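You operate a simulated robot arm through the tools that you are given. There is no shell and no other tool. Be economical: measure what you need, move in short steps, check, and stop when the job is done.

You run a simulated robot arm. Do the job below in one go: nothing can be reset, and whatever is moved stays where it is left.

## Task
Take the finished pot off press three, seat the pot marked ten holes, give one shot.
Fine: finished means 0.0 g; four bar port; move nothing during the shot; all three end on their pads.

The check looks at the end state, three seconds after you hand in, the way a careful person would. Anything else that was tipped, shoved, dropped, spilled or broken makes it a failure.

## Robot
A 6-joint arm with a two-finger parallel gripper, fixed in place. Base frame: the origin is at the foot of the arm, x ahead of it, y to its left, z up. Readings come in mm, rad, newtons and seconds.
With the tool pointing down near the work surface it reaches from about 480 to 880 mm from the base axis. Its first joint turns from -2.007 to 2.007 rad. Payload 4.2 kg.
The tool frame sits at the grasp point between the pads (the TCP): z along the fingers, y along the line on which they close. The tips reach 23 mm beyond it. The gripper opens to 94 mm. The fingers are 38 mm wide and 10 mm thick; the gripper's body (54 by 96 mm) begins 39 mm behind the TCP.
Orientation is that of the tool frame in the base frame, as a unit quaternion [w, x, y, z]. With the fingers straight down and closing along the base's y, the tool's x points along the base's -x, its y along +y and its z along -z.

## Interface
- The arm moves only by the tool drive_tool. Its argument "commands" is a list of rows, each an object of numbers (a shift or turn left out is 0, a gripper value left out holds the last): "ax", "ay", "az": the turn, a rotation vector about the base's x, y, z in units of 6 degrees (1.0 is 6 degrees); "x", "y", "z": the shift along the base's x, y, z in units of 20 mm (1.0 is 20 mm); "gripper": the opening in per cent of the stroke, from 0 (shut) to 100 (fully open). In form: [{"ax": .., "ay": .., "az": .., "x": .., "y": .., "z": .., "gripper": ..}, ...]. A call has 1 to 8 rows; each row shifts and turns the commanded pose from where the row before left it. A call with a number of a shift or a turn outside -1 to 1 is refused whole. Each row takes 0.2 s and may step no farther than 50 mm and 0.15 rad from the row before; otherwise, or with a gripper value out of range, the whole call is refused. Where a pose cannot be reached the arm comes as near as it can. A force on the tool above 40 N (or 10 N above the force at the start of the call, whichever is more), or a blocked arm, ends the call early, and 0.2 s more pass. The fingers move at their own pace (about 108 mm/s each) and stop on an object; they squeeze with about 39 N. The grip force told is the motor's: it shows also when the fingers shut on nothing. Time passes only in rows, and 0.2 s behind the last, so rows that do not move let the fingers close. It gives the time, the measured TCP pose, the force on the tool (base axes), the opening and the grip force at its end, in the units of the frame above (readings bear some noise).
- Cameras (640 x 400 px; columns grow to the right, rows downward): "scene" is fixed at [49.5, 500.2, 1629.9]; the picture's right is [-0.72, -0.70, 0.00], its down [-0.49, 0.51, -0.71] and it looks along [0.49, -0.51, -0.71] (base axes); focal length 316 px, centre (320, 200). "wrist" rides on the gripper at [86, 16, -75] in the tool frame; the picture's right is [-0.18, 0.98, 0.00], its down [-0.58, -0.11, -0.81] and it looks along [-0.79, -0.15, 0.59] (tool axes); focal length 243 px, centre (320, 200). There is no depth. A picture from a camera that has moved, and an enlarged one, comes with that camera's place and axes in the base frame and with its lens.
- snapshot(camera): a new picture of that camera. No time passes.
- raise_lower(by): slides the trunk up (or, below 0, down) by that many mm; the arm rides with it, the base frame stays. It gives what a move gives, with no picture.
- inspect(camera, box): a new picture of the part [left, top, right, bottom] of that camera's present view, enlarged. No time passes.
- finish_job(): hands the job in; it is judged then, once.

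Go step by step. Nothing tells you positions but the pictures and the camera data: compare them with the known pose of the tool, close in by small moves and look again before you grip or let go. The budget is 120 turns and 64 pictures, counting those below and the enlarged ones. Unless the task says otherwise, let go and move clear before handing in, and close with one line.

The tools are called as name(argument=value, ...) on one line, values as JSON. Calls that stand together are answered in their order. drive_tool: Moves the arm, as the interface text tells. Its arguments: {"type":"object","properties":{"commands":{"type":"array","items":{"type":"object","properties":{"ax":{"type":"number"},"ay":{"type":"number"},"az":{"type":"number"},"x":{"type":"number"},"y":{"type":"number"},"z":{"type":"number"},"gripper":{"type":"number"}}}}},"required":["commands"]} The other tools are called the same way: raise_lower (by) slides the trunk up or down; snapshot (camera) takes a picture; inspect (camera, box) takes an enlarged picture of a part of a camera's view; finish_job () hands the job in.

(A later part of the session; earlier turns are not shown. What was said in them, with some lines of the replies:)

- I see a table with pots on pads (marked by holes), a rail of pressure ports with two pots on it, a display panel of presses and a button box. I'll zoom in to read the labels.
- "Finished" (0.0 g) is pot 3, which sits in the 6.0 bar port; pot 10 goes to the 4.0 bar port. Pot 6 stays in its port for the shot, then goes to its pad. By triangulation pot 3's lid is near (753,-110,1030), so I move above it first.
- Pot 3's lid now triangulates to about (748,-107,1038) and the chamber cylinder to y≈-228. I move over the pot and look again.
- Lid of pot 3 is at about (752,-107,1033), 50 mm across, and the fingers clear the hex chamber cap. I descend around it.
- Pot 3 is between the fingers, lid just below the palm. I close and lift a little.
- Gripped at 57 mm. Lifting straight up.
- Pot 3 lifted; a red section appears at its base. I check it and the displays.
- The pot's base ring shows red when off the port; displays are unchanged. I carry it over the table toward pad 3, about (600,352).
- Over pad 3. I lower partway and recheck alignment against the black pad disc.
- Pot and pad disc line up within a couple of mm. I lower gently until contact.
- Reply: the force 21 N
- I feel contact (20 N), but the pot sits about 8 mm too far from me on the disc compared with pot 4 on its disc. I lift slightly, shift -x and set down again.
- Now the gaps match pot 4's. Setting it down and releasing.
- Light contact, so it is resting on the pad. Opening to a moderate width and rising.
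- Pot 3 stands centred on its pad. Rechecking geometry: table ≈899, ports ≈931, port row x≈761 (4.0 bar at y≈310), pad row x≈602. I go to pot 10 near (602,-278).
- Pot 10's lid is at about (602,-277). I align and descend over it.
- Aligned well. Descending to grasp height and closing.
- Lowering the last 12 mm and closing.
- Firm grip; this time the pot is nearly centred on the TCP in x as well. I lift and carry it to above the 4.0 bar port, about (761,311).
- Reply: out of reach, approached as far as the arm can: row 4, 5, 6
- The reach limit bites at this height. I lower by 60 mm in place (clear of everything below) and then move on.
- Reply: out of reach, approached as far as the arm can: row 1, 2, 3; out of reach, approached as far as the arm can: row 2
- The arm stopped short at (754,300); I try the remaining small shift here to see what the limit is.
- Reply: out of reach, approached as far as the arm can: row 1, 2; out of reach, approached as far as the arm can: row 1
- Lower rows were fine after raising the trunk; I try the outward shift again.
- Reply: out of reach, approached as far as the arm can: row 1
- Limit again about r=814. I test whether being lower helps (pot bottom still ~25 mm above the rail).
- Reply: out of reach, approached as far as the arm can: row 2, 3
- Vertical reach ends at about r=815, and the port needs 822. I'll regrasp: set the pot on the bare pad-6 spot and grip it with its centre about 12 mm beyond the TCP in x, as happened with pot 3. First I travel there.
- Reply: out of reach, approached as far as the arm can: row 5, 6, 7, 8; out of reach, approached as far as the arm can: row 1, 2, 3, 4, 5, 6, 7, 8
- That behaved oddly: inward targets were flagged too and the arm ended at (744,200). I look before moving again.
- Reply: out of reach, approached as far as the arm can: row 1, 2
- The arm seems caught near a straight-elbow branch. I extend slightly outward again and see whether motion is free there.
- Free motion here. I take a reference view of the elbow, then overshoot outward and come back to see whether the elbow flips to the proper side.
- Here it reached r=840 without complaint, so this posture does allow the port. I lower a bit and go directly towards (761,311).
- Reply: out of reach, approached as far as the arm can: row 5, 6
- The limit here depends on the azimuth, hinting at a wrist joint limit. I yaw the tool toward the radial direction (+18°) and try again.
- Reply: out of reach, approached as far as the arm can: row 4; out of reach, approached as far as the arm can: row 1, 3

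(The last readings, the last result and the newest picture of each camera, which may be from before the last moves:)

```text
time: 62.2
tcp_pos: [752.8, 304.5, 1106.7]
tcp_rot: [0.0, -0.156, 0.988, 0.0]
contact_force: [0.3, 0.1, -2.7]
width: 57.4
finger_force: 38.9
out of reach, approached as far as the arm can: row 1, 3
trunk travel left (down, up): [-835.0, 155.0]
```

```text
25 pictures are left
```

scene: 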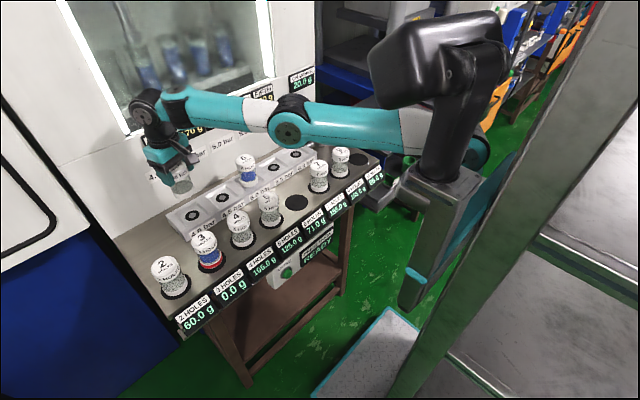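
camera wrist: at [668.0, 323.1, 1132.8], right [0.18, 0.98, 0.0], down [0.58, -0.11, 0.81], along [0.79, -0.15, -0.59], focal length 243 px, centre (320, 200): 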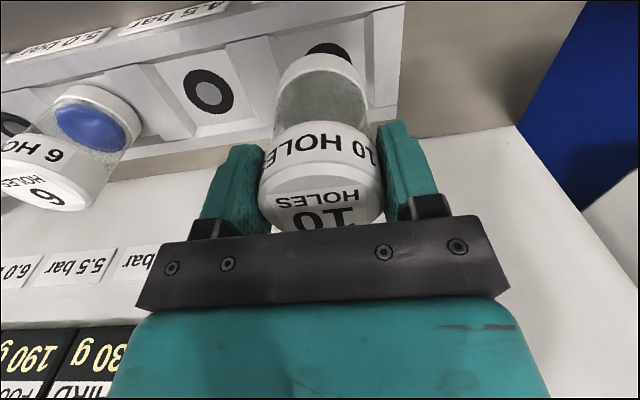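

The reach at this azimuth is firmly ~814. I'll use the empty 4.5 bar seat next door, which is reachable, to regrasp with the pot about 12 mm beyond the TCP. Moving back over it.

drive_tool(commands=[{"y": -0.8, "x": 0.1}, {"y": -0.9, "x": 0.1}, {"y": -0.9, "x": 0.1}, {"y": -0.9, "x": 0.1}, {"y": -0.9}, {"y": -0.5}, {}])

snapshot(camera="wrist")

```text
time: 63.8
tcp_pos: [763.3, 207.1, 1105.2]
tcp_rot: [0.0, -0.156, 0.988, 0.001]
contact_force: [-0.4, 0.5, -2.3]
width: 57.5
finger_force: 39.0
trunk travel left (down, up): [-835.0, 155.0]
```

```text
24 pictures are left
camera wrist: at [675.6, 195.7, 1180.8], right [-0.13, 0.99, 0.0], down [0.59, 0.08, 0.81], along [0.8, 0.1, -0.59], focal length 243 px, centre (320, 200)
```

wrist: 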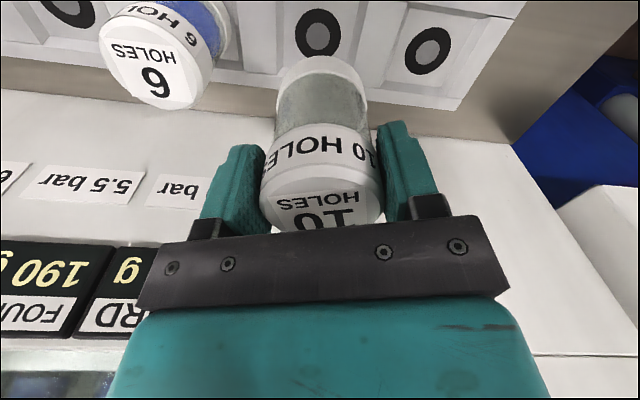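

The 4.5 seat reads (762,205), the 4.0 seat (763,309.5). I lower onto the 4.5 seat carefully.

drive_tool(commands=[{"y": -0.1, "z": -1}, {"z": -1}, {"z": -1}, {}])

snapshot(camera="wrist")

```text
time: 64.8
tcp_pos: [763.9, 205.1, 1047.2]
tcp_rot: [0.0, -0.156, 0.988, 0.0]
contact_force: [-0.5, -0.5, -2.1]
width: 57.4
finger_force: 39.2
trunk travel left (down, up): [-835.0, 155.0]
```

```text
23 pictures are left
camera wrist: at [676.0, 194.1, 1121.0], right [-0.13, 0.99, 0.0], down [0.59, 0.08, 0.81], along [0.8, 0.1, -0.59], focal length 243 px, centre (320, 200)
```

wrist: 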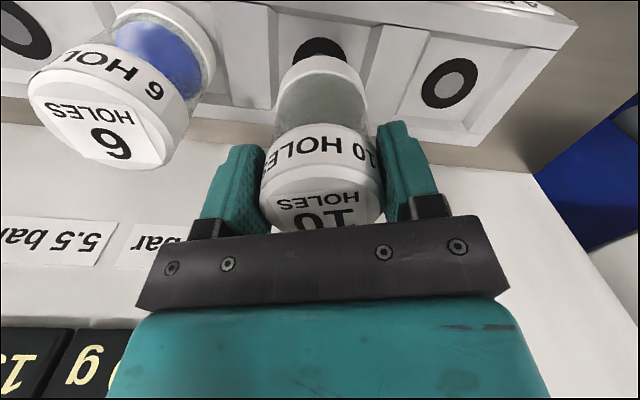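

drive_tool(commands=[{"z": -0.7}, {"z": -0.5}, {"z": -0.3}, {"z": -0.2}, {}])

```text
time: 66.0
tcp_pos: [763.2, 204.2, 1012.0]
tcp_rot: [0.0, -0.157, 0.988, 0.0]
contact_force: [0.8, -0.3, -2.7]
width: 57.2
finger_force: 38.8
trunk travel left (down, up): [-835.0, 155.0]
```

drive_tool(commands=[{"z": -0.1}, {"z": -0.1}, {}])

inspect(camera="scene", box=[140, 120, 300, 220])

```text
time: 66.8
tcp_pos: [761.1, 205.0, 1011.7]
tcp_rot: [0.002, -0.156, 0.988, 0.0]
contact_force: [-12.4, -3.3, 14.3]
width: 57.5
finger_force: 38.9
trunk travel left (down, up): [-835.0, 155.0]
```

```text
4.00 times, centred on (220, 170) of scene
camera zoom: at [49.5, 500.2, 1629.9], right [-0.72, -0.7, 0.0], down [-0.49, 0.51, -0.71], along [0.49, -0.51, -0.71], focal length 1264 px, centre (720, 320)
```

zoom: 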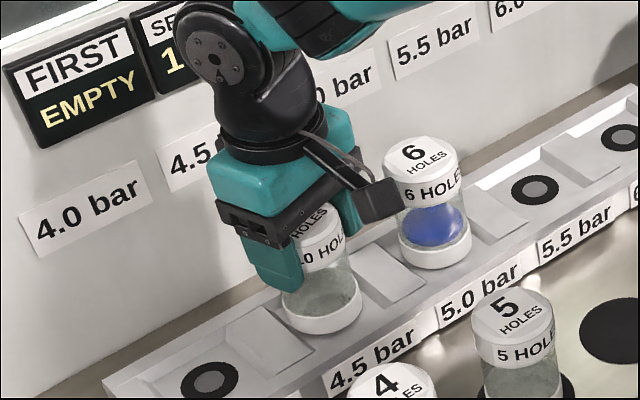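

Contact; pot stands in the 4.5 recess. I open slightly, shift back about 12 mm along the tool's radial axis, and regrip.

drive_tool(commands=[{"z": 0.05}, {"gripper": 75}, {"gripper": 75}, {}])

drive_tool(commands=[{"x": -0.3, "y": -0.1}, {"x": -0.28, "y": -0.09}, {}, {}])

snapshot(camera="wrist")

```text
time: 67.8
tcp_pos: [763.5, 206.5, 1010.5]
tcp_rot: [0.0, -0.157, 0.988, -0.001]
contact_force: [-0.4, 1.1, 0.4]
width: 70.6
finger_force: 0.0
trunk travel left (down, up): [-835.0, 155.0]
```

```text
time: 68.8
tcp_pos: [751.9, 201.8, 1009.6]
tcp_rot: [0.0, -0.157, 0.988, 0.0]
contact_force: [0.4, 0.1, 0.0]
width: 70.6
finger_force: 0.0
trunk travel left (down, up): [-835.0, 155.0]
```

```text
21 pictures are left
camera wrist: at [664.3, 190.4, 1084.6], right [-0.13, 0.99, 0.0], down [0.59, 0.08, 0.81], along [0.8, 0.1, -0.59], focal length 243 px, centre (320, 200)
```

wrist: 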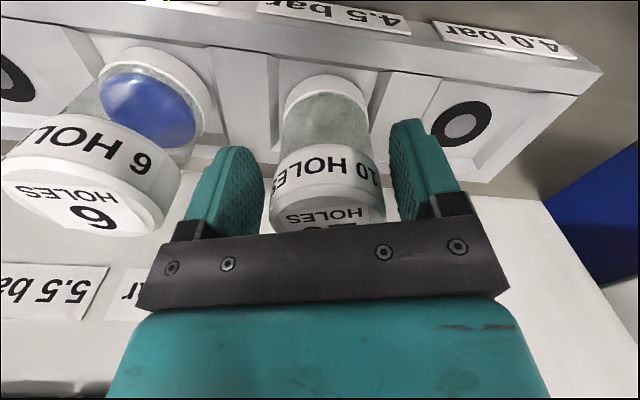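

Offset achieved (base rim at row 74, like pot 3). Regripping and lifting.

drive_tool(commands=[{"gripper": 0}, {"gripper": 0}, {"gripper": 0}, {"z": 0.5}, {"z": 1}, {"z": 1}, {}])

drive_tool(commands=[{"y": 0.9}, {"y": 0.9}, {"y": 0.9}, {"y": 0.9}, {"y": 0.9}, {"y": 0.7}, {}])

snapshot(camera="wrist")

```text
time: 70.4
tcp_pos: [749.2, 200.2, 1060.5]
tcp_rot: [0.0, -0.157, 0.988, 0.0]
contact_force: [-0.3, -0.4, -2.7]
width: 57.2
finger_force: 39.5
trunk travel left (down, up): [-835.0, 155.0]
```

```text
time: 72.0
tcp_pos: [751.8, 304.7, 1057.8]
tcp_rot: [0.0, -0.156, 0.988, -0.001]
contact_force: [0.4, -0.7, -2.1]
width: 57.1
finger_force: 38.8
trunk travel left (down, up): [-835.0, 155.0]
```

```text
20 pictures are left
camera wrist: at [664.1, 294.3, 1133.5], right [-0.13, 0.99, 0.0], down [0.59, 0.08, 0.81], along [0.8, 0.1, -0.59], focal length 243 px, centre (320, 200)
```

wrist: 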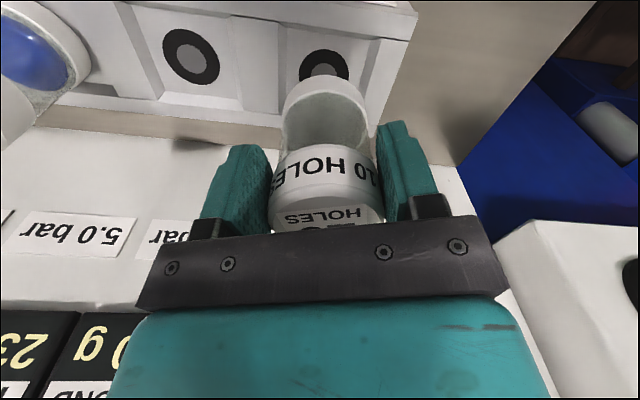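

Nearly over the 4.0 seat; I nudge +2 mm in y and lower until contact.

drive_tool(commands=[{"y": 0.08, "z": -0.9}, {"z": -0.8}, {"z": -0.4}, {}])

inspect(camera="scene", box=[120, 130, 280, 230])

snapshot(camera="wrist")

```text
time: 73.0
tcp_pos: [750.5, 305.3, 1016.3]
tcp_rot: [0.0, -0.156, 0.988, -0.001]
contact_force: [-0.5, 0.1, -1.6]
width: 57.6
finger_force: 39.0
trunk travel left (down, up): [-835.0, 155.0]
```

```text
4.00 times, centred on (200, 180) of scene
camera zoom: at [49.5, 500.2, 1629.9], right [-0.72, -0.7, 0.0], down [-0.49, 0.51, -0.71], along [0.49, -0.51, -0.71], focal length 1264 px, centre (800, 280)
```

zoom: 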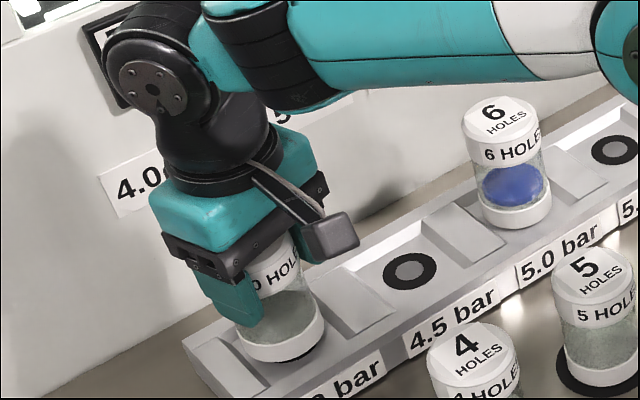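

```text
18 pictures are left
camera wrist: at [663.5, 294.9, 1091.6], right [-0.13, 0.99, 0.0], down [0.59, 0.08, 0.81], along [0.8, 0.1, -0.59], focal length 243 px, centre (320, 200)
```

wrist: 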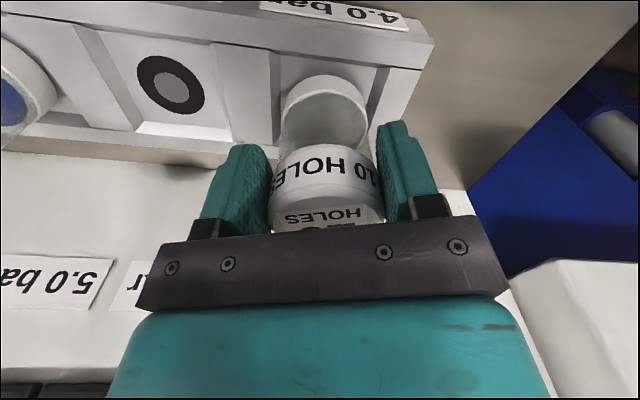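

From the scene, relative to how pots 6 and 3 sit on their rings, the pot is about 6 mm too far in +x. I shift -6 mm before the last few mm down.

drive_tool(commands=[{"x": -0.3}, {}, {"z": -0.15}, {}])

inspect(camera="scene", box=[120, 130, 280, 230])

```text
time: 74.0
tcp_pos: [744.4, 305.8, 1015.2]
tcp_rot: [0.0, -0.157, 0.988, 0.0]
contact_force: [-0.4, 0.0, -2.2]
width: 57.2
finger_force: 39.5
trunk travel left (down, up): [-835.0, 155.0]
```

```text
4.00 times, centred on (200, 180) of scene
camera zoom: at [49.5, 500.2, 1629.9], right [-0.72, -0.7, 0.0], down [-0.49, 0.51, -0.71], along [0.49, -0.51, -0.71], focal length 1264 px, centre (800, 280)
```

zoom: 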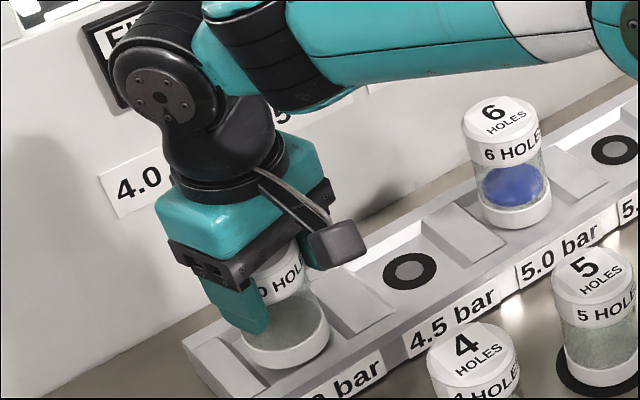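

Now centred over the ring. Lowering the last few mm.

drive_tool(commands=[{"z": -0.15}, {"z": -0.15}, {}])

```text
time: 74.8
tcp_pos: [745.2, 304.9, 1010.7]
tcp_rot: [0.002, -0.156, 0.988, 0.001]
contact_force: [10.1, 1.1, 11.3]
width: 57.5
finger_force: 38.7
trunk travel left (down, up): [-835.0, 155.0]
```

Contact. Releasing and looking.

drive_tool(commands=[{"z": 0.1}, {"gripper": 75}, {"gripper": 75}, {}])

inspect(camera="scene", box=[120, 130, 280, 230])

```text
time: 75.8
tcp_pos: [744.7, 306.7, 1010.2]
tcp_rot: [0.0, -0.156, 0.988, 0.0]
contact_force: [0.3, 0.0, -0.7]
width: 70.7
finger_force: 0.0
trunk travel left (down, up): [-835.0, 155.0]
```

```text
4.00 times, centred on (200, 180) of scene
camera zoom: at [49.5, 500.2, 1629.9], right [-0.72, -0.7, 0.0], down [-0.49, 0.51, -0.71], along [0.49, -0.51, -0.71], focal length 1264 px, centre (800, 280)
```

zoom: 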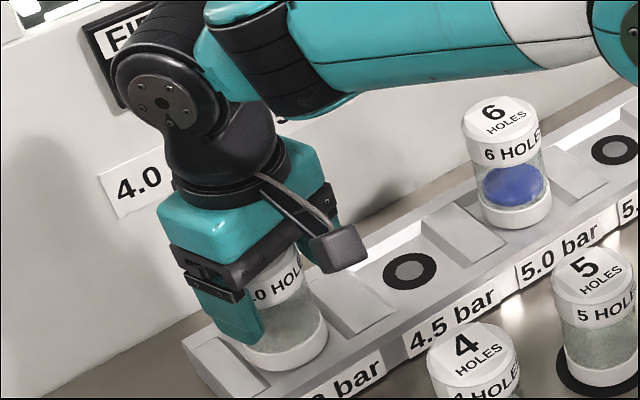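

The pot sits on the 4.0 ring. I open wider, rise clear and verify.

drive_tool(commands=[{"gripper": 90}, {"gripper": 90}, {"z": 0.7}, {"z": 1}, {"z": 1}, {"z": 1}, {"z": 1}, {"z": 1}])

drive_tool(commands=[{"y": -0.5}, {"y": -0.5}, {"y": -0.5}, {"y": -0.5}, {"y": -0.5}, {"y": -0.5}, {}])

snapshot(camera="scene")

snapshot(camera="wrist")

```text
time: 77.6
tcp_pos: [743.9, 307.3, 1124.0]
tcp_rot: [-0.001, -0.157, 0.988, 0.001]
contact_force: [0.6, 0.3, -0.4]
width: 84.4
finger_force: 0.1
trunk travel left (down, up): [-835.0, 155.0]
```

```text
time: 79.2
tcp_pos: [743.7, 244.7, 1125.7]
tcp_rot: [0.0, -0.156, 0.988, 0.0]
contact_force: [-0.6, 0.0, -0.5]
width: 84.5
finger_force: 0.0
trunk travel left (down, up): [-835.0, 155.0]
```

```text
15 pictures are left
```

scene: 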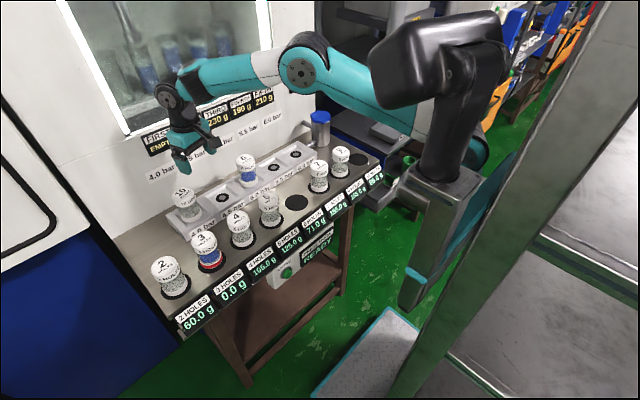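

```text
14 pictures are left
camera wrist: at [657.9, 234.7, 1199.9], right [-0.13, 0.99, 0.0], down [0.59, 0.08, 0.81], along [0.8, 0.1, -0.59], focal length 243 px, centre (320, 200)
```

wrist: 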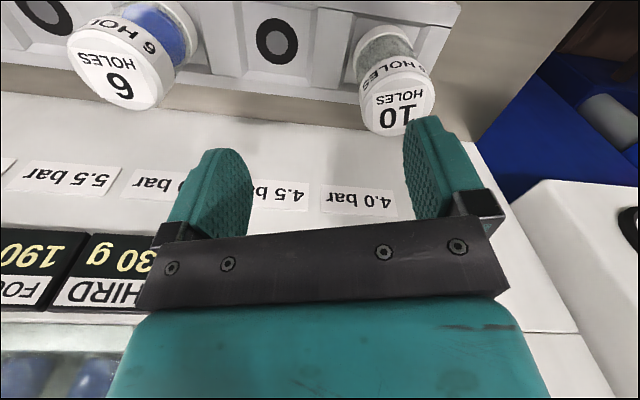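

Pot 10 stands upright on the 4.0 seat and pot 6 is undisturbed. Now the DOSE button: I retreat over the pots to the near side of the table to view it.

drive_tool(commands=[{"x": -0.8, "z": 0.5}, {"x": -0.8}, {"x": -0.8}, {"x": -0.8, "az": -1}, {"x": -0.8, "az": -1}, {"x": -0.8, "az": -1}, {"x": -0.8, "y": -0.5}, {"x": -0.8, "y": -0.5}])

drive_tool(commands=[{"x": -0.8, "y": -0.5}, {"x": -0.8, "y": -0.5}, {"x": -0.8, "y": -0.5}, {"x": -0.8, "y": -0.5}, {"x": -0.8, "y": -0.5}, {"x": -0.8, "y": -0.5}, {}])

```text
time: 81.0
tcp_pos: [616.6, 226.0, 1134.9]
tcp_rot: [0.0, 0.0, 1.0, 0.0]
contact_force: [0.2, -0.3, 0.0]
width: 84.9
finger_force: 0.2
trunk travel left (down, up): [-835.0, 155.0]
```

```text
time: 82.6
tcp_pos: [520.0, 165.6, 1137.1]
tcp_rot: [0.0, 0.0, 1.0, 0.0]
contact_force: [0.1, -0.1, 1.1]
width: 84.6
finger_force: 0.1
trunk travel left (down, up): [-835.0, 155.0]
```

Free here. I close the fingers, back up to x≈478 and lower the trunk by 120 to view the button with the wrist camera.

drive_tool(commands=[{"x": -0.7, "gripper": 0}, {"x": -0.7}, {"x": -0.7}, {}])

raise_lower(by=-160)

snapshot(camera="wrist")

```text
time: 83.6
tcp_pos: [478.9, 166.0, 1135.2]
tcp_rot: [0.0, 0.0, 1.0, 0.0]
contact_force: [-0.8, -0.4, -0.1]
width: 0.0
finger_force: 39.1
trunk travel left (down, up): [-835.0, 155.0]
```

```text
time: 85.4
tcp_pos: [479.8, 167.3, 974.7]
tcp_rot: [0.0, 0.0, 1.0, 0.0]
contact_force: [0.3, 0.6, -0.7]
width: 0.2
finger_force: 39.1
trunk travel left (down, up): [-675.0, 315.0]
```

```text
13 pictures are left
camera wrist: at [392.0, 183.0, 1049.6], right [0.18, 0.98, 0.0], down [0.58, -0.11, 0.81], along [0.79, -0.15, -0.59], focal length 243 px, centre (320, 200)
```

wrist: 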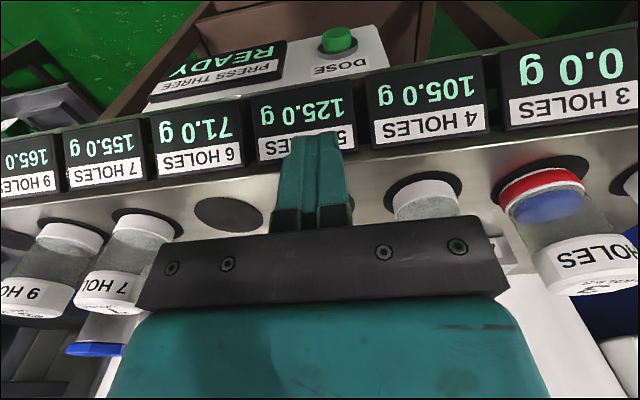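

The button triangulates to about (503,180,756). I zoom to see which way its face points.

inspect(camera="wrist", box=[240, 0, 400, 100])

inspect(camera="scene", box=[240, 220, 340, 290])

```text
4.00 times, centred on (320, 50) of wrist
camera zoom: at [392.0, 183.0, 1049.6], right [0.18, 0.98, 0.0], down [0.58, -0.11, 0.81], along [0.79, -0.15, -0.59], focal length 970 px, centre (320, 800)
```

zoom: 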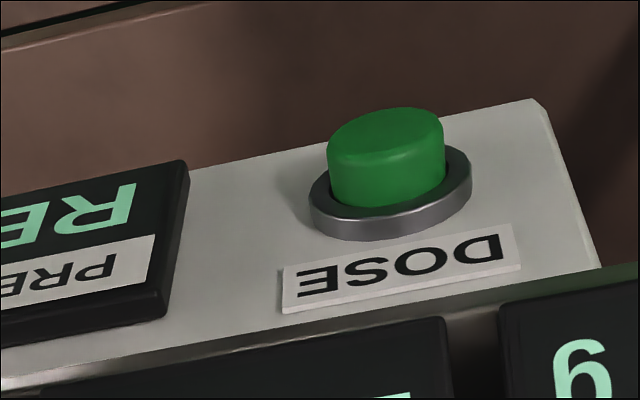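

```text
5.71 times, centred on (290, 255) of scene
camera zoom: at [49.5, 500.2, 1629.9], right [-0.72, -0.7, 0.0], down [-0.49, 0.51, -0.71], along [0.49, -0.51, -0.71], focal length 1806 px, centre (491, -114)
```

zoom: 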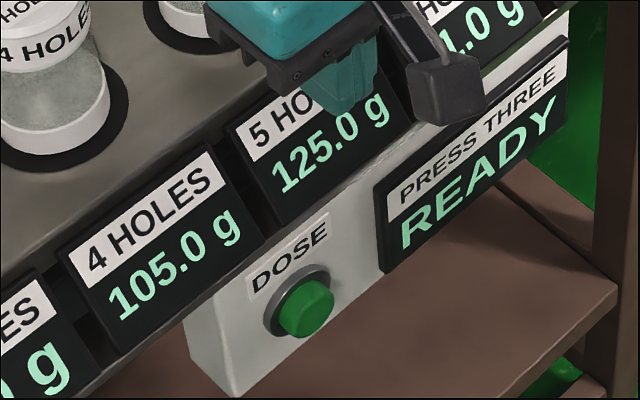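

The button faces the robot (-x), cap front about (497,181,750); the slanted displays overhang to x≈500. I'll press with closed fingers, tool tilted ~21° so the palm stays clear of the displays. First tilt and back off up here.

drive_tool(commands=[{"ay": -0.9, "y": 0.35}, {"ay": -0.9, "y": 0.35}, {"ay": -0.9}, {"ay": -0.8}, {"x": -0.5}, {"x": -0.5}, {}])

```text
time: 87.0
tcp_pos: [458.0, 180.8, 974.7]
tcp_rot: [0.182, 0.001, 0.983, -0.001]
contact_force: [-0.6, -0.7, -0.7]
width: 0.3
finger_force: 38.4
trunk travel left (down, up): [-675.0, 315.0]
```

No reach trouble. Lowering the trunk towards button height.

raise_lower(by=-120)

raise_lower(by=-88)

snapshot(camera="wrist")

inspect(camera="scene", box=[230, 190, 390, 290])

```text
time: 88.5
tcp_pos: [457.1, 181.8, 855.5]
tcp_rot: [0.183, 0.0, 0.983, 0.0]
contact_force: [0.0, 0.1, -0.9]
width: 0.0
finger_force: 39.1
trunk travel left (down, up): [-555.0, 435.0]
```

```text
time: 89.8
tcp_pos: [458.0, 181.0, 767.3]
tcp_rot: [0.182, 0.0, 0.983, 0.001]
contact_force: [0.6, -0.1, -0.2]
width: 0.0
finger_force: 38.7
trunk travel left (down, up): [-467.0, 523.0]
```

```text
10 pictures are left
camera wrist: at [350.8, 197.8, 805.7], right [0.17, 0.98, 0.07], down [0.25, -0.11, 0.96], along [0.95, -0.15, -0.27], focal length 243 px, centre (320, 200)
```

wrist: 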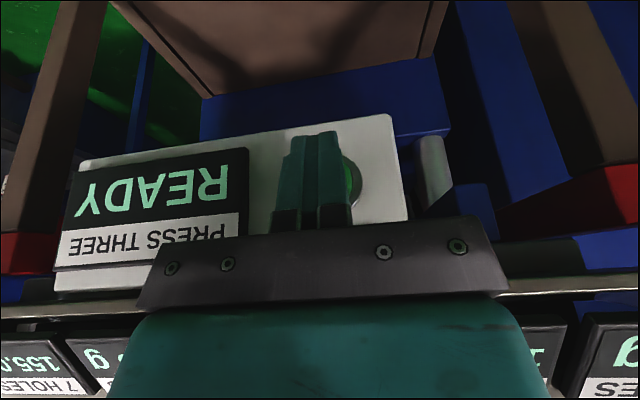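

```text
4.00 times, centred on (310, 240) of scene
camera zoom: at [49.5, 500.2, 1629.9], right [-0.72, -0.7, 0.0], down [-0.49, 0.51, -0.71], along [0.49, -0.51, -0.71], focal length 1264 px, centre (360, 40)
```

zoom: 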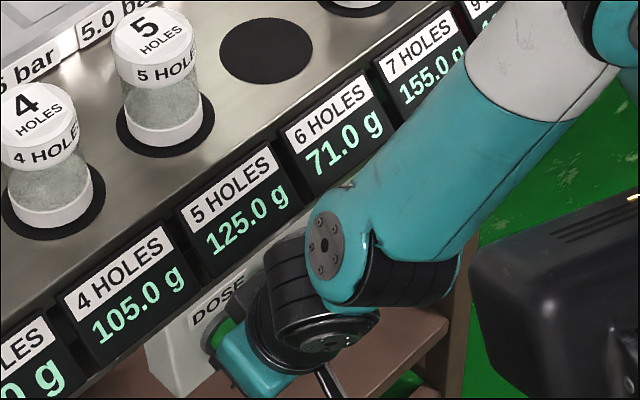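

Fingers are just in front of the button, about 13 mm short and aligned in height. I approach in small steps, watching the force.

drive_tool(commands=[{"x": 0.25, "y": 0.1}, {"x": 0.2}, {}])

drive_tool(commands=[{"x": 0.15}, {}])

```text
time: 90.6
tcp_pos: [467.5, 182.4, 767.1]
tcp_rot: [0.182, 0.0, 0.983, 0.001]
contact_force: [-0.4, 0.3, 1.0]
width: 0.0
finger_force: 38.7
trunk travel left (down, up): [-467.0, 523.0]
```

```text
time: 91.2
tcp_pos: [470.4, 183.7, 767.2]
tcp_rot: [0.182, 0.0, 0.983, -0.001]
contact_force: [0.1, 0.8, -0.4]
width: 0.0
finger_force: 38.8
trunk travel left (down, up): [-467.0, 523.0]
```

drive_tool(commands=[{"x": 0.15}, {}])

drive_tool(commands=[{"x": 0.15}, {}])

```text
time: 91.8
tcp_pos: [474.1, 184.3, 766.5]
tcp_rot: [0.182, 0.0, 0.983, -0.001]
contact_force: [-1.6, -1.0, 0.1]
width: 0.0
finger_force: 38.8
trunk travel left (down, up): [-467.0, 523.0]
```

```text
time: 92.4
tcp_pos: [476.0, 184.2, 767.0]
tcp_rot: [0.182, 0.001, 0.983, 0.0]
contact_force: [-2.4, 1.4, -0.9]
width: 0.0
finger_force: 39.4
trunk travel left (down, up): [-467.0, 523.0]
```

Contact seems to be starting (-2.4 N in x). I push 2 mm at a time.

drive_tool(commands=[{"x": 0.1}, {}])

inspect(camera="wrist", box=[50, 100, 400, 319])

```text
time: 93.0
tcp_pos: [477.5, 182.9, 766.3]
tcp_rot: [0.181, 0.0, 0.983, -0.001]
contact_force: [-6.9, -1.1, -2.1]
width: 0.4
finger_force: 39.1
trunk travel left (down, up): [-467.0, 523.0]
```

```text
1.83 times, centred on (225, 210) of wrist
camera zoom: at [370.6, 199.7, 805.5], right [0.17, 0.98, 0.06], down [0.25, -0.11, 0.96], along [0.95, -0.15, -0.27], focal length 443 px, centre (494, 183)
```

zoom: 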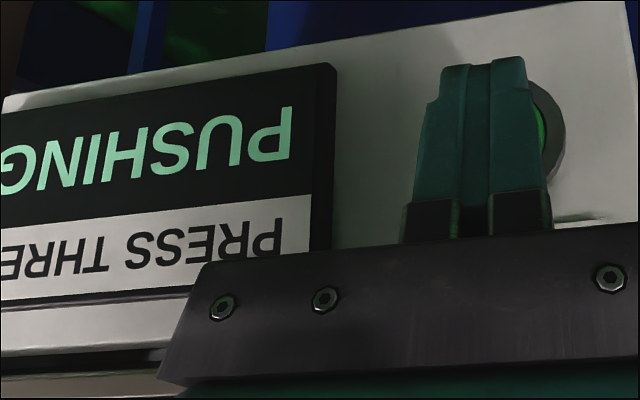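

The display now says PUSHING: the shot is running. I hold perfectly still and wait.

drive_tool(commands=[{}, {}, {}, {}, {}, {}, {}, {}])

drive_tool(commands=[{}, {}, {}, {}, {}, {}, {}, {}])

drive_tool(commands=[{}, {}, {}, {}, {}, {}, {}, {}])

snapshot(camera="wrist")

```text
time: 94.8
tcp_pos: [478.5, 184.4, 766.8]
tcp_rot: [0.182, 0.0, 0.983, -0.001]
contact_force: [-8.9, -2.4, -3.6]
width: 0.1
finger_force: 38.5
trunk travel left (down, up): [-467.0, 523.0]
```

```text
time: 96.6
tcp_pos: [477.8, 182.8, 768.0]
tcp_rot: [0.182, 0.001, 0.983, -0.001]
contact_force: [-9.5, -1.3, -2.1]
width: 0.0
finger_force: 39.3
trunk travel left (down, up): [-467.0, 523.0]
```

```text
time: 98.4
tcp_pos: [478.0, 183.8, 768.3]
tcp_rot: [0.183, 0.0, 0.983, 0.001]
contact_force: [-8.7, 0.3, -0.5]
width: 0.0
finger_force: 39.1
trunk travel left (down, up): [-467.0, 523.0]
```

```text
7 pictures are left
camera wrist: at [370.7, 199.9, 805.7], right [0.17, 0.98, 0.07], down [0.25, -0.11, 0.96], along [0.95, -0.15, -0.27], focal length 243 px, centre (320, 200)
```

wrist: 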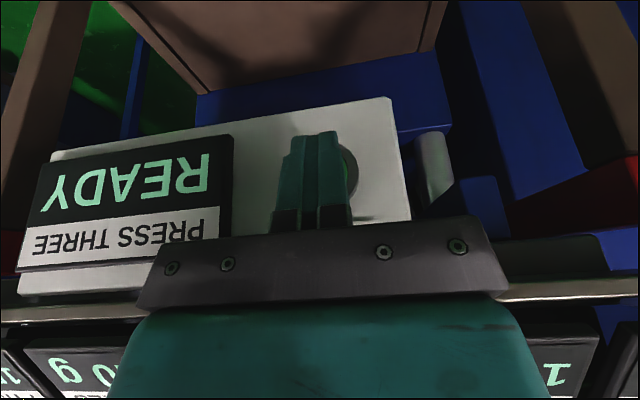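

READY again: the shot is done. I back off straight from the button and raise the trunk.

drive_tool(commands=[{"x": -0.5}, {"x": -0.5}, {}])

raise_lower(by=208)

raise_lower(by=160)

drive_tool(commands=[{"ay": 0.9}, {"ay": 0.9}, {"ay": 0.9}, {"ay": 0.8}, {"x": 0.7, "gripper": 90}, {"x": 0.7}, {}])

snapshot(camera="scene")

```text
time: 99.2
tcp_pos: [458.4, 184.4, 767.7]
tcp_rot: [0.183, 0.0, 0.983, -0.001]
contact_force: [0.9, -0.5, 0.0]
width: 0.0
finger_force: 38.8
trunk travel left (down, up): [-467.0, 523.0]
```

```text
time: 101.4
tcp_pos: [458.9, 183.6, 974.7]
tcp_rot: [0.182, 0.0, 0.983, 0.0]
contact_force: [0.4, 0.5, 0.5]
width: 0.0
finger_force: 38.9
trunk travel left (down, up): [-675.0, 315.0]
```

```text
time: 103.2
tcp_pos: [458.7, 183.0, 1134.9]
tcp_rot: [0.182, -0.001, 0.983, 0.001]
contact_force: [0.2, -0.2, -0.6]
width: 0.0
finger_force: 39.1
trunk travel left (down, up): [-835.0, 155.0]
```

```text
time: 104.8
tcp_pos: [485.6, 182.4, 1134.9]
tcp_rot: [0.0, 0.0, 1.0, 0.0]
contact_force: [-0.7, 1.3, -0.2]
width: 84.4
finger_force: 0.0
trunk travel left (down, up): [-835.0, 155.0]
```

```text
6 pictures are left
```

scene: 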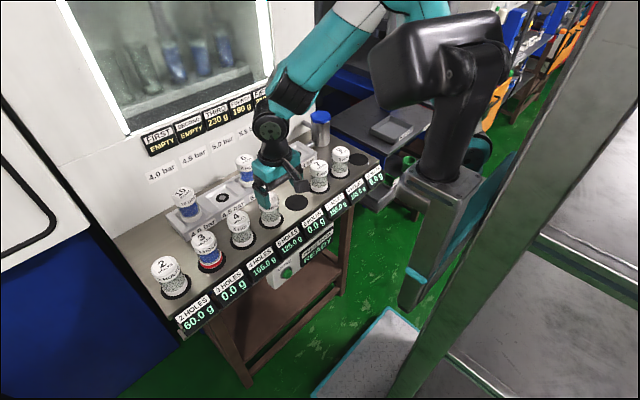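

Both displays dropped: the six-hole pot and pot ten got their charge from the shot. Now I fetch pot 10 with the same grasp pose (TCP 745,306, yaw 18°).

drive_tool(commands=[{"x": 1, "y": 0.45}, {"x": 1, "y": 0.45}, {"x": 1, "y": 0.45}, {"x": 1, "y": 0.45}, {"x": 1, "y": 0.45, "az": 1}, {"x": 1, "y": 0.45, "az": 1}, {"x": 1, "y": 0.45, "az": 1}, {"x": 1, "y": 0.5}])

drive_tool(commands=[{"x": 1, "y": 0.5, "z": -0.3}, {"x": 1, "y": 0.5, "z": -0.3}, {"x": 1, "y": 0.5}, {"x": 1, "y": 0.5}, {"x": 0.9, "y": 0.5}, {"y": 0.1}, {}])

```text
time: 106.6
tcp_pos: [645.7, 257.3, 1134.6]
tcp_rot: [0.0, -0.158, 0.987, 0.0]
contact_force: [0.1, 0.4, 0.5]
width: 84.7
finger_force: 0.1
trunk travel left (down, up): [-835.0, 155.0]
```

```text
time: 108.2
tcp_pos: [745.6, 309.2, 1122.5]
tcp_rot: [0.0, -0.157, 0.988, 0.0]
contact_force: [0.9, -0.2, -0.1]
width: 84.7
finger_force: 0.0
trunk travel left (down, up): [-835.0, 155.0]
```

drive_tool(commands=[{"y": -0.14, "z": -0.9}, {"z": -1}, {"z": -1}, {"z": -1}, {}])

snapshot(camera="wrist")

```text
time: 109.4
tcp_pos: [746.3, 304.6, 1044.1]
tcp_rot: [-0.001, -0.156, 0.988, -0.001]
contact_force: [-0.4, 0.6, 0.6]
width: 84.6
finger_force: 0.0
trunk travel left (down, up): [-835.0, 155.0]
```

```text
5 pictures are left
camera wrist: at [658.0, 295.2, 1119.8], right [-0.13, 0.99, 0.0], down [0.59, 0.08, 0.81], along [0.8, 0.1, -0.59], focal length 243 px, centre (320, 200)
```

wrist: 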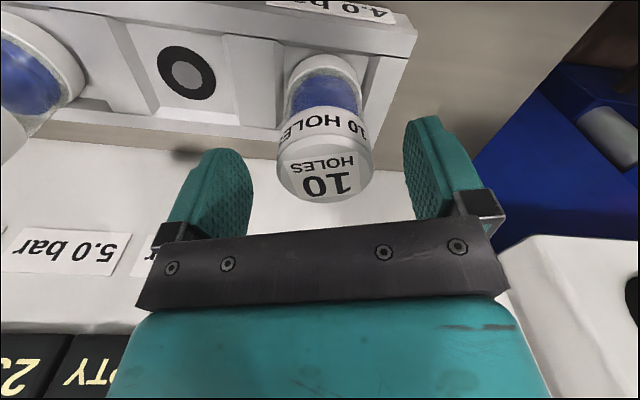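

Pot 10 (now blue inside) is centred between the fingers. Descending, gripping and lifting.

drive_tool(commands=[{"z": -0.9}, {"z": -0.75}, {}, {"gripper": 0}, {"gripper": 0}, {"gripper": 0}, {"gripper": 0}])

drive_tool(commands=[{"z": 0.5}, {"z": 1}, {"z": 1}, {"z": 1}, {"z": 1, "x": -0.5}, {"z": 1, "x": -0.5}, {"x": -0.8, "z": 0.5}, {"x": -0.8}])

```text
time: 111.0
tcp_pos: [744.3, 306.9, 1012.3]
tcp_rot: [0.0, -0.156, 0.988, 0.0]
contact_force: [0.6, -0.9, 0.0]
width: 57.3
finger_force: 39.2
trunk travel left (down, up): [-835.0, 155.0]
```

```text
time: 112.8
tcp_pos: [691.9, 305.8, 1131.4]
tcp_rot: [-0.001, -0.157, 0.988, 0.0]
contact_force: [0.5, -0.2, -3.5]
width: 57.3
finger_force: 39.0
trunk travel left (down, up): [-835.0, 155.0]
```

Secure. I carry pot 10 along the near row to above its pad, turning the yaw back to zero (target TCP about (590,-277)).

drive_tool(commands=[{"x": -0.8, "y": -1, "z": 0.5, "az": -1}, {"x": -0.8, "y": -1, "az": -1}, {"x": -0.8, "y": -1, "az": -1}, {"x": -0.8, "y": -1}, {"x": -0.8, "y": -1}, {"x": -0.8, "y": -1}, {"x": -0.3, "y": -1}, {"y": -1}])

drive_tool(commands=[{"y": -1}, {"y": -1}, {"y": -1}, {"y": -1}, {"y": -1}, {"y": -1}, {"y": -1}, {"y": -1}])

drive_tool(commands=[{"y": -1}, {"y": -1}, {"y": -1}, {"y": -1}, {"y": -1}, {"y": -1}, {"y": -1}, {"y": -1}])

drive_tool(commands=[{"y": -1}, {"y": -1}, {"y": -1}, {"y": -1}, {"y": -1}, {}])

```text
time: 114.6
tcp_pos: [588.7, 145.6, 1141.6]
tcp_rot: [0.001, -0.001, 1.0, 0.0]
contact_force: [-0.7, -0.1, -3.2]
width: 57.2
finger_force: 39.0
trunk travel left (down, up): [-835.0, 155.0]
```

```text
time: 116.4
tcp_pos: [589.8, -14.0, 1140.3]
tcp_rot: [0.0, 0.0, 1.0, 0.0]
contact_force: [0.0, -0.4, -3.5]
width: 56.8
finger_force: 38.8
trunk travel left (down, up): [-835.0, 155.0]
```

```text
time: 118.2
tcp_pos: [588.9, -174.2, 1141.3]
tcp_rot: [0.0, 0.0, 1.0, 0.0]
contact_force: [0.7, -0.2, -2.3]
width: 57.1
finger_force: 38.9
trunk travel left (down, up): [-835.0, 155.0]
```

```text
time: 119.6
tcp_pos: [589.9, -274.2, 1141.0]
tcp_rot: [0.0, 0.0, 1.0, 0.0]
contact_force: [0.7, -0.2, -2.3]
width: 56.7
finger_force: 39.6
trunk travel left (down, up): [-835.0, 155.0]
```

drive_tool(commands=[{"y": -0.17, "z": -1}, {"z": -1}, {"z": -1}, {"z": -1}, {"z": -1}, {"z": -1}, {"z": -1}, {}])

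snapshot(camera="wrist")

```text
time: 121.4
tcp_pos: [589.3, -276.4, 1000.9]
tcp_rot: [0.001, 0.0, 1.0, -0.001]
contact_force: [0.3, 0.2, -2.0]
width: 56.5
finger_force: 38.9
trunk travel left (down, up): [-835.0, 155.0]
```

```text
4 pictures are left
camera wrist: at [502.4, -260.1, 1076.2], right [0.18, 0.98, 0.0], down [0.58, -0.11, 0.81], along [0.79, -0.15, -0.59], focal length 243 px, centre (320, 200)
```

wrist: 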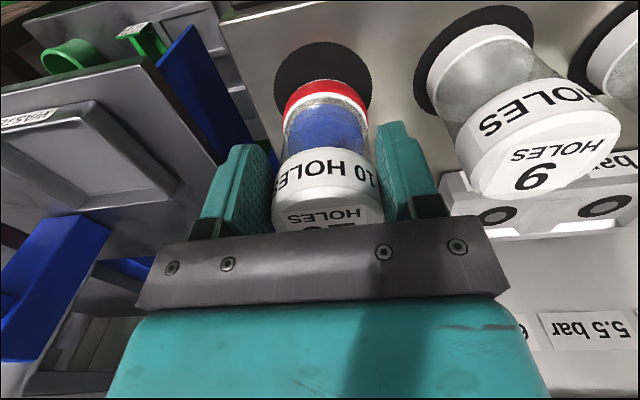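

Red ring marks a finished pot. It is about 3 mm too far in x and 2 mm in y relative to the disc; I correct and set it down.

drive_tool(commands=[{"x": -0.16, "y": -0.08}, {"z": -0.5}, {"z": -0.4}, {"z": -0.15}, {}])

```text
time: 122.6
tcp_pos: [585.8, -279.9, 982.7]
tcp_rot: [0.002, 0.0, 1.0, -0.001]
contact_force: [-3.4, 0.4, 21.2]
width: 56.6
finger_force: 39.2
trunk travel left (down, up): [-835.0, 155.0]
```

Contact. I ease off 2 mm, release and rise.

drive_tool(commands=[{"z": 0.12}, {}, {"gripper": 75}, {"gripper": 90}, {"gripper": 90}, {}])

drive_tool(commands=[{"z": 0.5}, {"z": 1}, {"z": 1}, {"z": 1}, {"z": 1}, {"z": 1}, {"z": 1}, {"z": 1}])

```text
time: 124.0
tcp_pos: [586.1, -278.2, 983.6]
tcp_rot: [0.0, 0.0, 1.0, 0.0]
contact_force: [-0.1, -0.6, -0.1]
width: 84.8
finger_force: 0.1
trunk travel left (down, up): [-835.0, 155.0]
```

```text
time: 125.8
tcp_pos: [585.0, -278.8, 1133.8]
tcp_rot: [0.0, 0.0, 1.0, 0.0]
contact_force: [0.5, -0.5, 0.7]
width: 84.6
finger_force: 0.1
trunk travel left (down, up): [-835.0, 155.0]
```

Pot 10 placed. Now to pot 6 in the 5.0 port, expected at about (760,101).

drive_tool(commands=[{"y": 1}, {"y": 1}, {"y": 1}, {"y": 1}, {"y": 1}, {"y": 1}, {"y": 1}, {"y": 1}])

drive_tool(commands=[{"x": 0.8, "y": 1}, {"x": 0.8, "y": 1}, {"x": 0.8, "y": 1}, {"x": 0.8, "y": 1}, {"x": 0.8, "y": 1}, {"x": 0.8, "y": 1}, {"x": 0.8, "y": 1}, {"x": 0.8, "y": 1}])

drive_tool(commands=[{"x": 0.8, "y": 1}, {"x": 0.8, "y": 1}, {"x": 0.6, "y": 1, "z": -0.5}, {"z": -1}, {"z": -1}, {"z": -0.8}, {}])

snapshot(camera="wrist")

```text
time: 127.6
tcp_pos: [587.3, -119.9, 1131.3]
tcp_rot: [0.0, 0.0, 1.0, 0.001]
contact_force: [-0.8, -0.3, -1.0]
width: 84.6
finger_force: 0.0
trunk travel left (down, up): [-835.0, 155.0]
```

```text
time: 129.4
tcp_pos: [715.6, 40.9, 1133.0]
tcp_rot: [0.0, -0.001, 1.0, 0.0]
contact_force: [-0.3, 0.6, 0.5]
width: 84.7
finger_force: 0.1
trunk travel left (down, up): [-835.0, 155.0]
```

```text
time: 131.0
tcp_pos: [759.8, 99.6, 1067.0]
tcp_rot: [0.0, -0.001, 1.0, 0.0]
contact_force: [0.2, -0.2, -0.4]
width: 85.0
finger_force: 0.2
trunk travel left (down, up): [-835.0, 155.0]
```

```text
3 pictures are left
camera wrist: at [673.3, 116.6, 1141.3], right [0.18, 0.98, 0.0], down [0.58, -0.11, 0.81], along [0.79, -0.15, -0.59], focal length 243 px, centre (320, 200)
```

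wrist: 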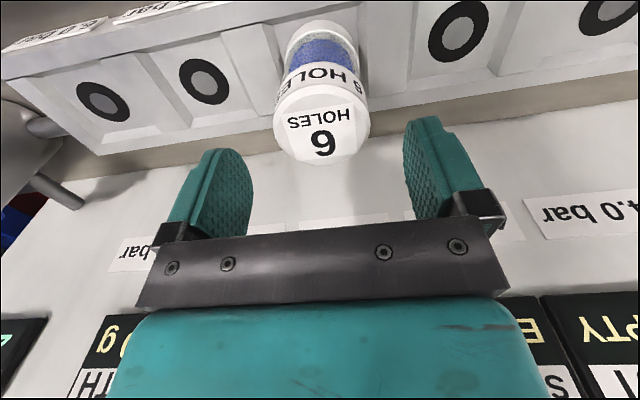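

Pot 6 is centred between the fingers. Descending and gripping.

drive_tool(commands=[{"y": 0.05, "z": -1}, {"z": -1}, {"z": -0.75}, {}, {"gripper": 0}, {"gripper": 0}, {"gripper": 0}, {"gripper": 0}])

drive_tool(commands=[{"z": 0.5}, {"z": 1}, {"z": 1}, {"z": 1}, {"z": 1}, {"z": 1}, {"z": 1}, {}])

```text
time: 132.8
tcp_pos: [760.3, 100.6, 1012.5]
tcp_rot: [0.001, 0.0, 1.0, 0.001]
contact_force: [0.8, -0.8, -0.2]
width: 57.3
finger_force: 39.0
trunk travel left (down, up): [-835.0, 155.0]
```

```text
time: 134.6
tcp_pos: [758.9, 101.6, 1142.1]
tcp_rot: [0.0, 0.0, 1.0, 0.0]
contact_force: [0.4, 0.3, -3.1]
width: 57.3
finger_force: 39.1
trunk travel left (down, up): [-835.0, 155.0]
```

Lifted. Moving to above pad 6, about (602,37), and partly down.

drive_tool(commands=[{"x": -0.98, "y": -0.4}, {"x": -0.98, "y": -0.4}, {"x": -0.98, "y": -0.4}, {"x": -0.98, "y": -0.4}, {"x": -0.98, "y": -0.4}, {"x": -0.98, "y": -0.4}, {"x": -0.98, "y": -0.4}, {"x": -0.98, "y": -0.4}])

drive_tool(commands=[{"z": -1}, {"z": -1}, {"z": -1}, {"z": -1}, {"z": -1}, {"z": -1}, {"z": -1}, {}])

snapshot(camera="wrist")

```text
time: 136.4
tcp_pos: [603.4, 36.4, 1141.8]
tcp_rot: [0.0, 0.0, 1.0, 0.0]
contact_force: [0.8, 0.5, -3.7]
width: 57.1
finger_force: 38.6
trunk travel left (down, up): [-835.0, 155.0]
```

```text
time: 138.2
tcp_pos: [601.7, 35.9, 1001.8]
tcp_rot: [0.0, 0.0, 1.0, 0.0]
contact_force: [0.4, -0.1, -2.3]
width: 57.2
finger_force: 38.9
trunk travel left (down, up): [-835.0, 155.0]
```

```text
2 pictures are left
camera wrist: at [515.5, 53.4, 1075.6], right [0.18, 0.98, 0.0], down [0.58, -0.11, 0.81], along [0.79, -0.15, -0.59], focal length 243 px, centre (320, 200)
```

wrist: 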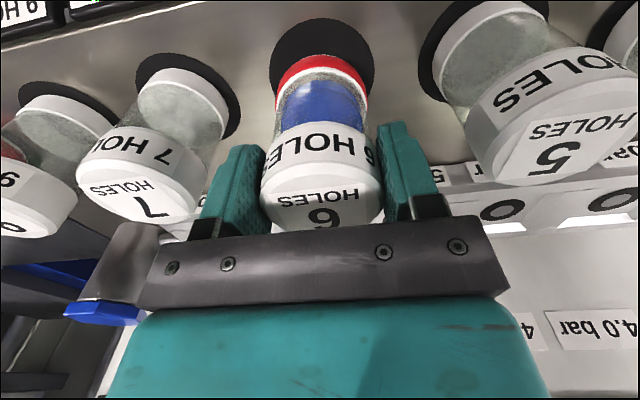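

Alignment is good (expected gap matches the other pots). Lowering to contact.

drive_tool(commands=[{"x": -0.05, "z": -0.5}, {"z": -0.4}, {"z": -0.25}, {}])

```text
time: 139.2
tcp_pos: [601.1, 38.5, 978.9]
tcp_rot: [0.002, 0.0, 1.0, -0.001]
contact_force: [-6.9, -5.2, 37.5]
width: 57.5
finger_force: 39.1
trunk travel left (down, up): [-835.0, 155.0]
```

Firm contact; I ease off, release and rise.

drive_tool(commands=[{"z": 0.1}, {}])

drive_tool(commands=[{"gripper": 75}, {"gripper": 90}, {"gripper": 90}, {"z": 0.5}, {"z": 1}, {"z": 1}, {"z": 1}, {"z": 1}])

drive_tool(commands=[{"z": 1}, {"z": 1}, {"z": 1}, {"x": -1, "z": 0.5}, {"x": -1}, {"x": -1}, {"x": -1}, {}])

snapshot(camera="scene")

```text
time: 139.8
tcp_pos: [602.1, 37.5, 979.7]
tcp_rot: [0.002, 0.0, 1.0, 0.001]
contact_force: [0.5, -4.3, 14.5]
width: 57.3
finger_force: 39.5
trunk travel left (down, up): [-835.0, 155.0]
```

```text
time: 141.6
tcp_pos: [601.9, 36.8, 1072.2]
tcp_rot: [-0.001, 0.0, 1.0, 0.0]
contact_force: [-0.2, 0.3, 0.2]
width: 84.4
finger_force: 0.1
trunk travel left (down, up): [-835.0, 155.0]
```

```text
time: 143.4
tcp_pos: [521.4, 37.5, 1141.6]
tcp_rot: [0.0, -0.001, 1.0, 0.0]
contact_force: [-0.5, 1.1, 0.0]
width: 84.5
finger_force: 0.1
trunk travel left (down, up): [-835.0, 155.0]
```

```text
1 pictures are left
```

scene: 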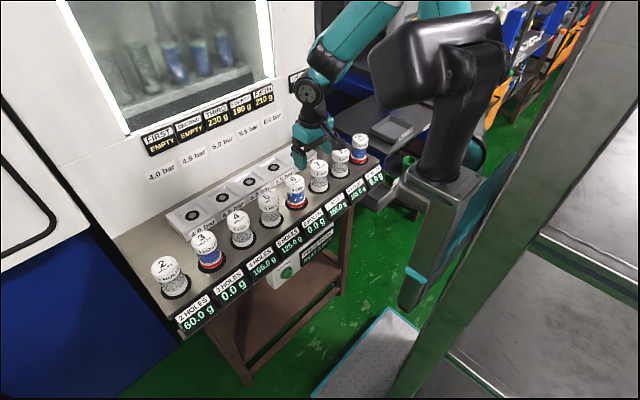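

inspect(camera="scene", box=[180, 110, 400, 285])

```text
2.29 times, centred on (290, 198) of scene
camera zoom: at [49.5, 500.2, 1629.9], right [-0.72, -0.7, 0.0], down [-0.49, 0.51, -0.71], along [0.49, -0.51, -0.71], focal length 722 px, centre (389, 206)
```

zoom: 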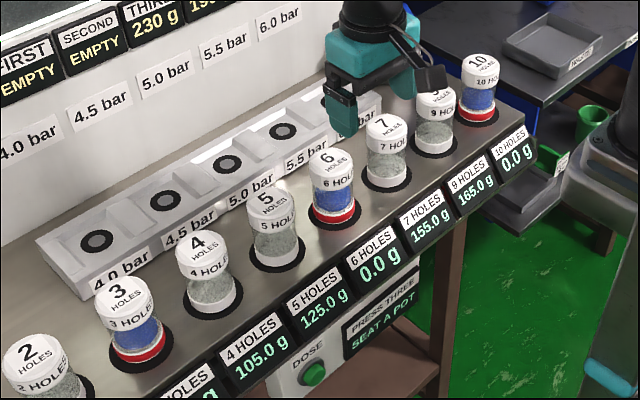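

All three finished pots (3, 6 and 10) stand upright on their own pads at 0.0 g. The ports are empty, and the arm has let go and is clear, so I hand in.

finish_job()

```text
The job is handed in.
```

The job is handed in: pot 3 came off press three, pot 10 was seated at 4.0 bar and got one shot with nothing moved, and pots 3, 6 and 10 now stand on their own pads at 0.0 g. I took "all three" to include pot 6, so it stayed in the 5.0 bar port for the shot and its reading went from 71.0 g to 0.0 g. Before seating pot 10 I set it briefly on the empty 4.5 bar seat to regrip it.
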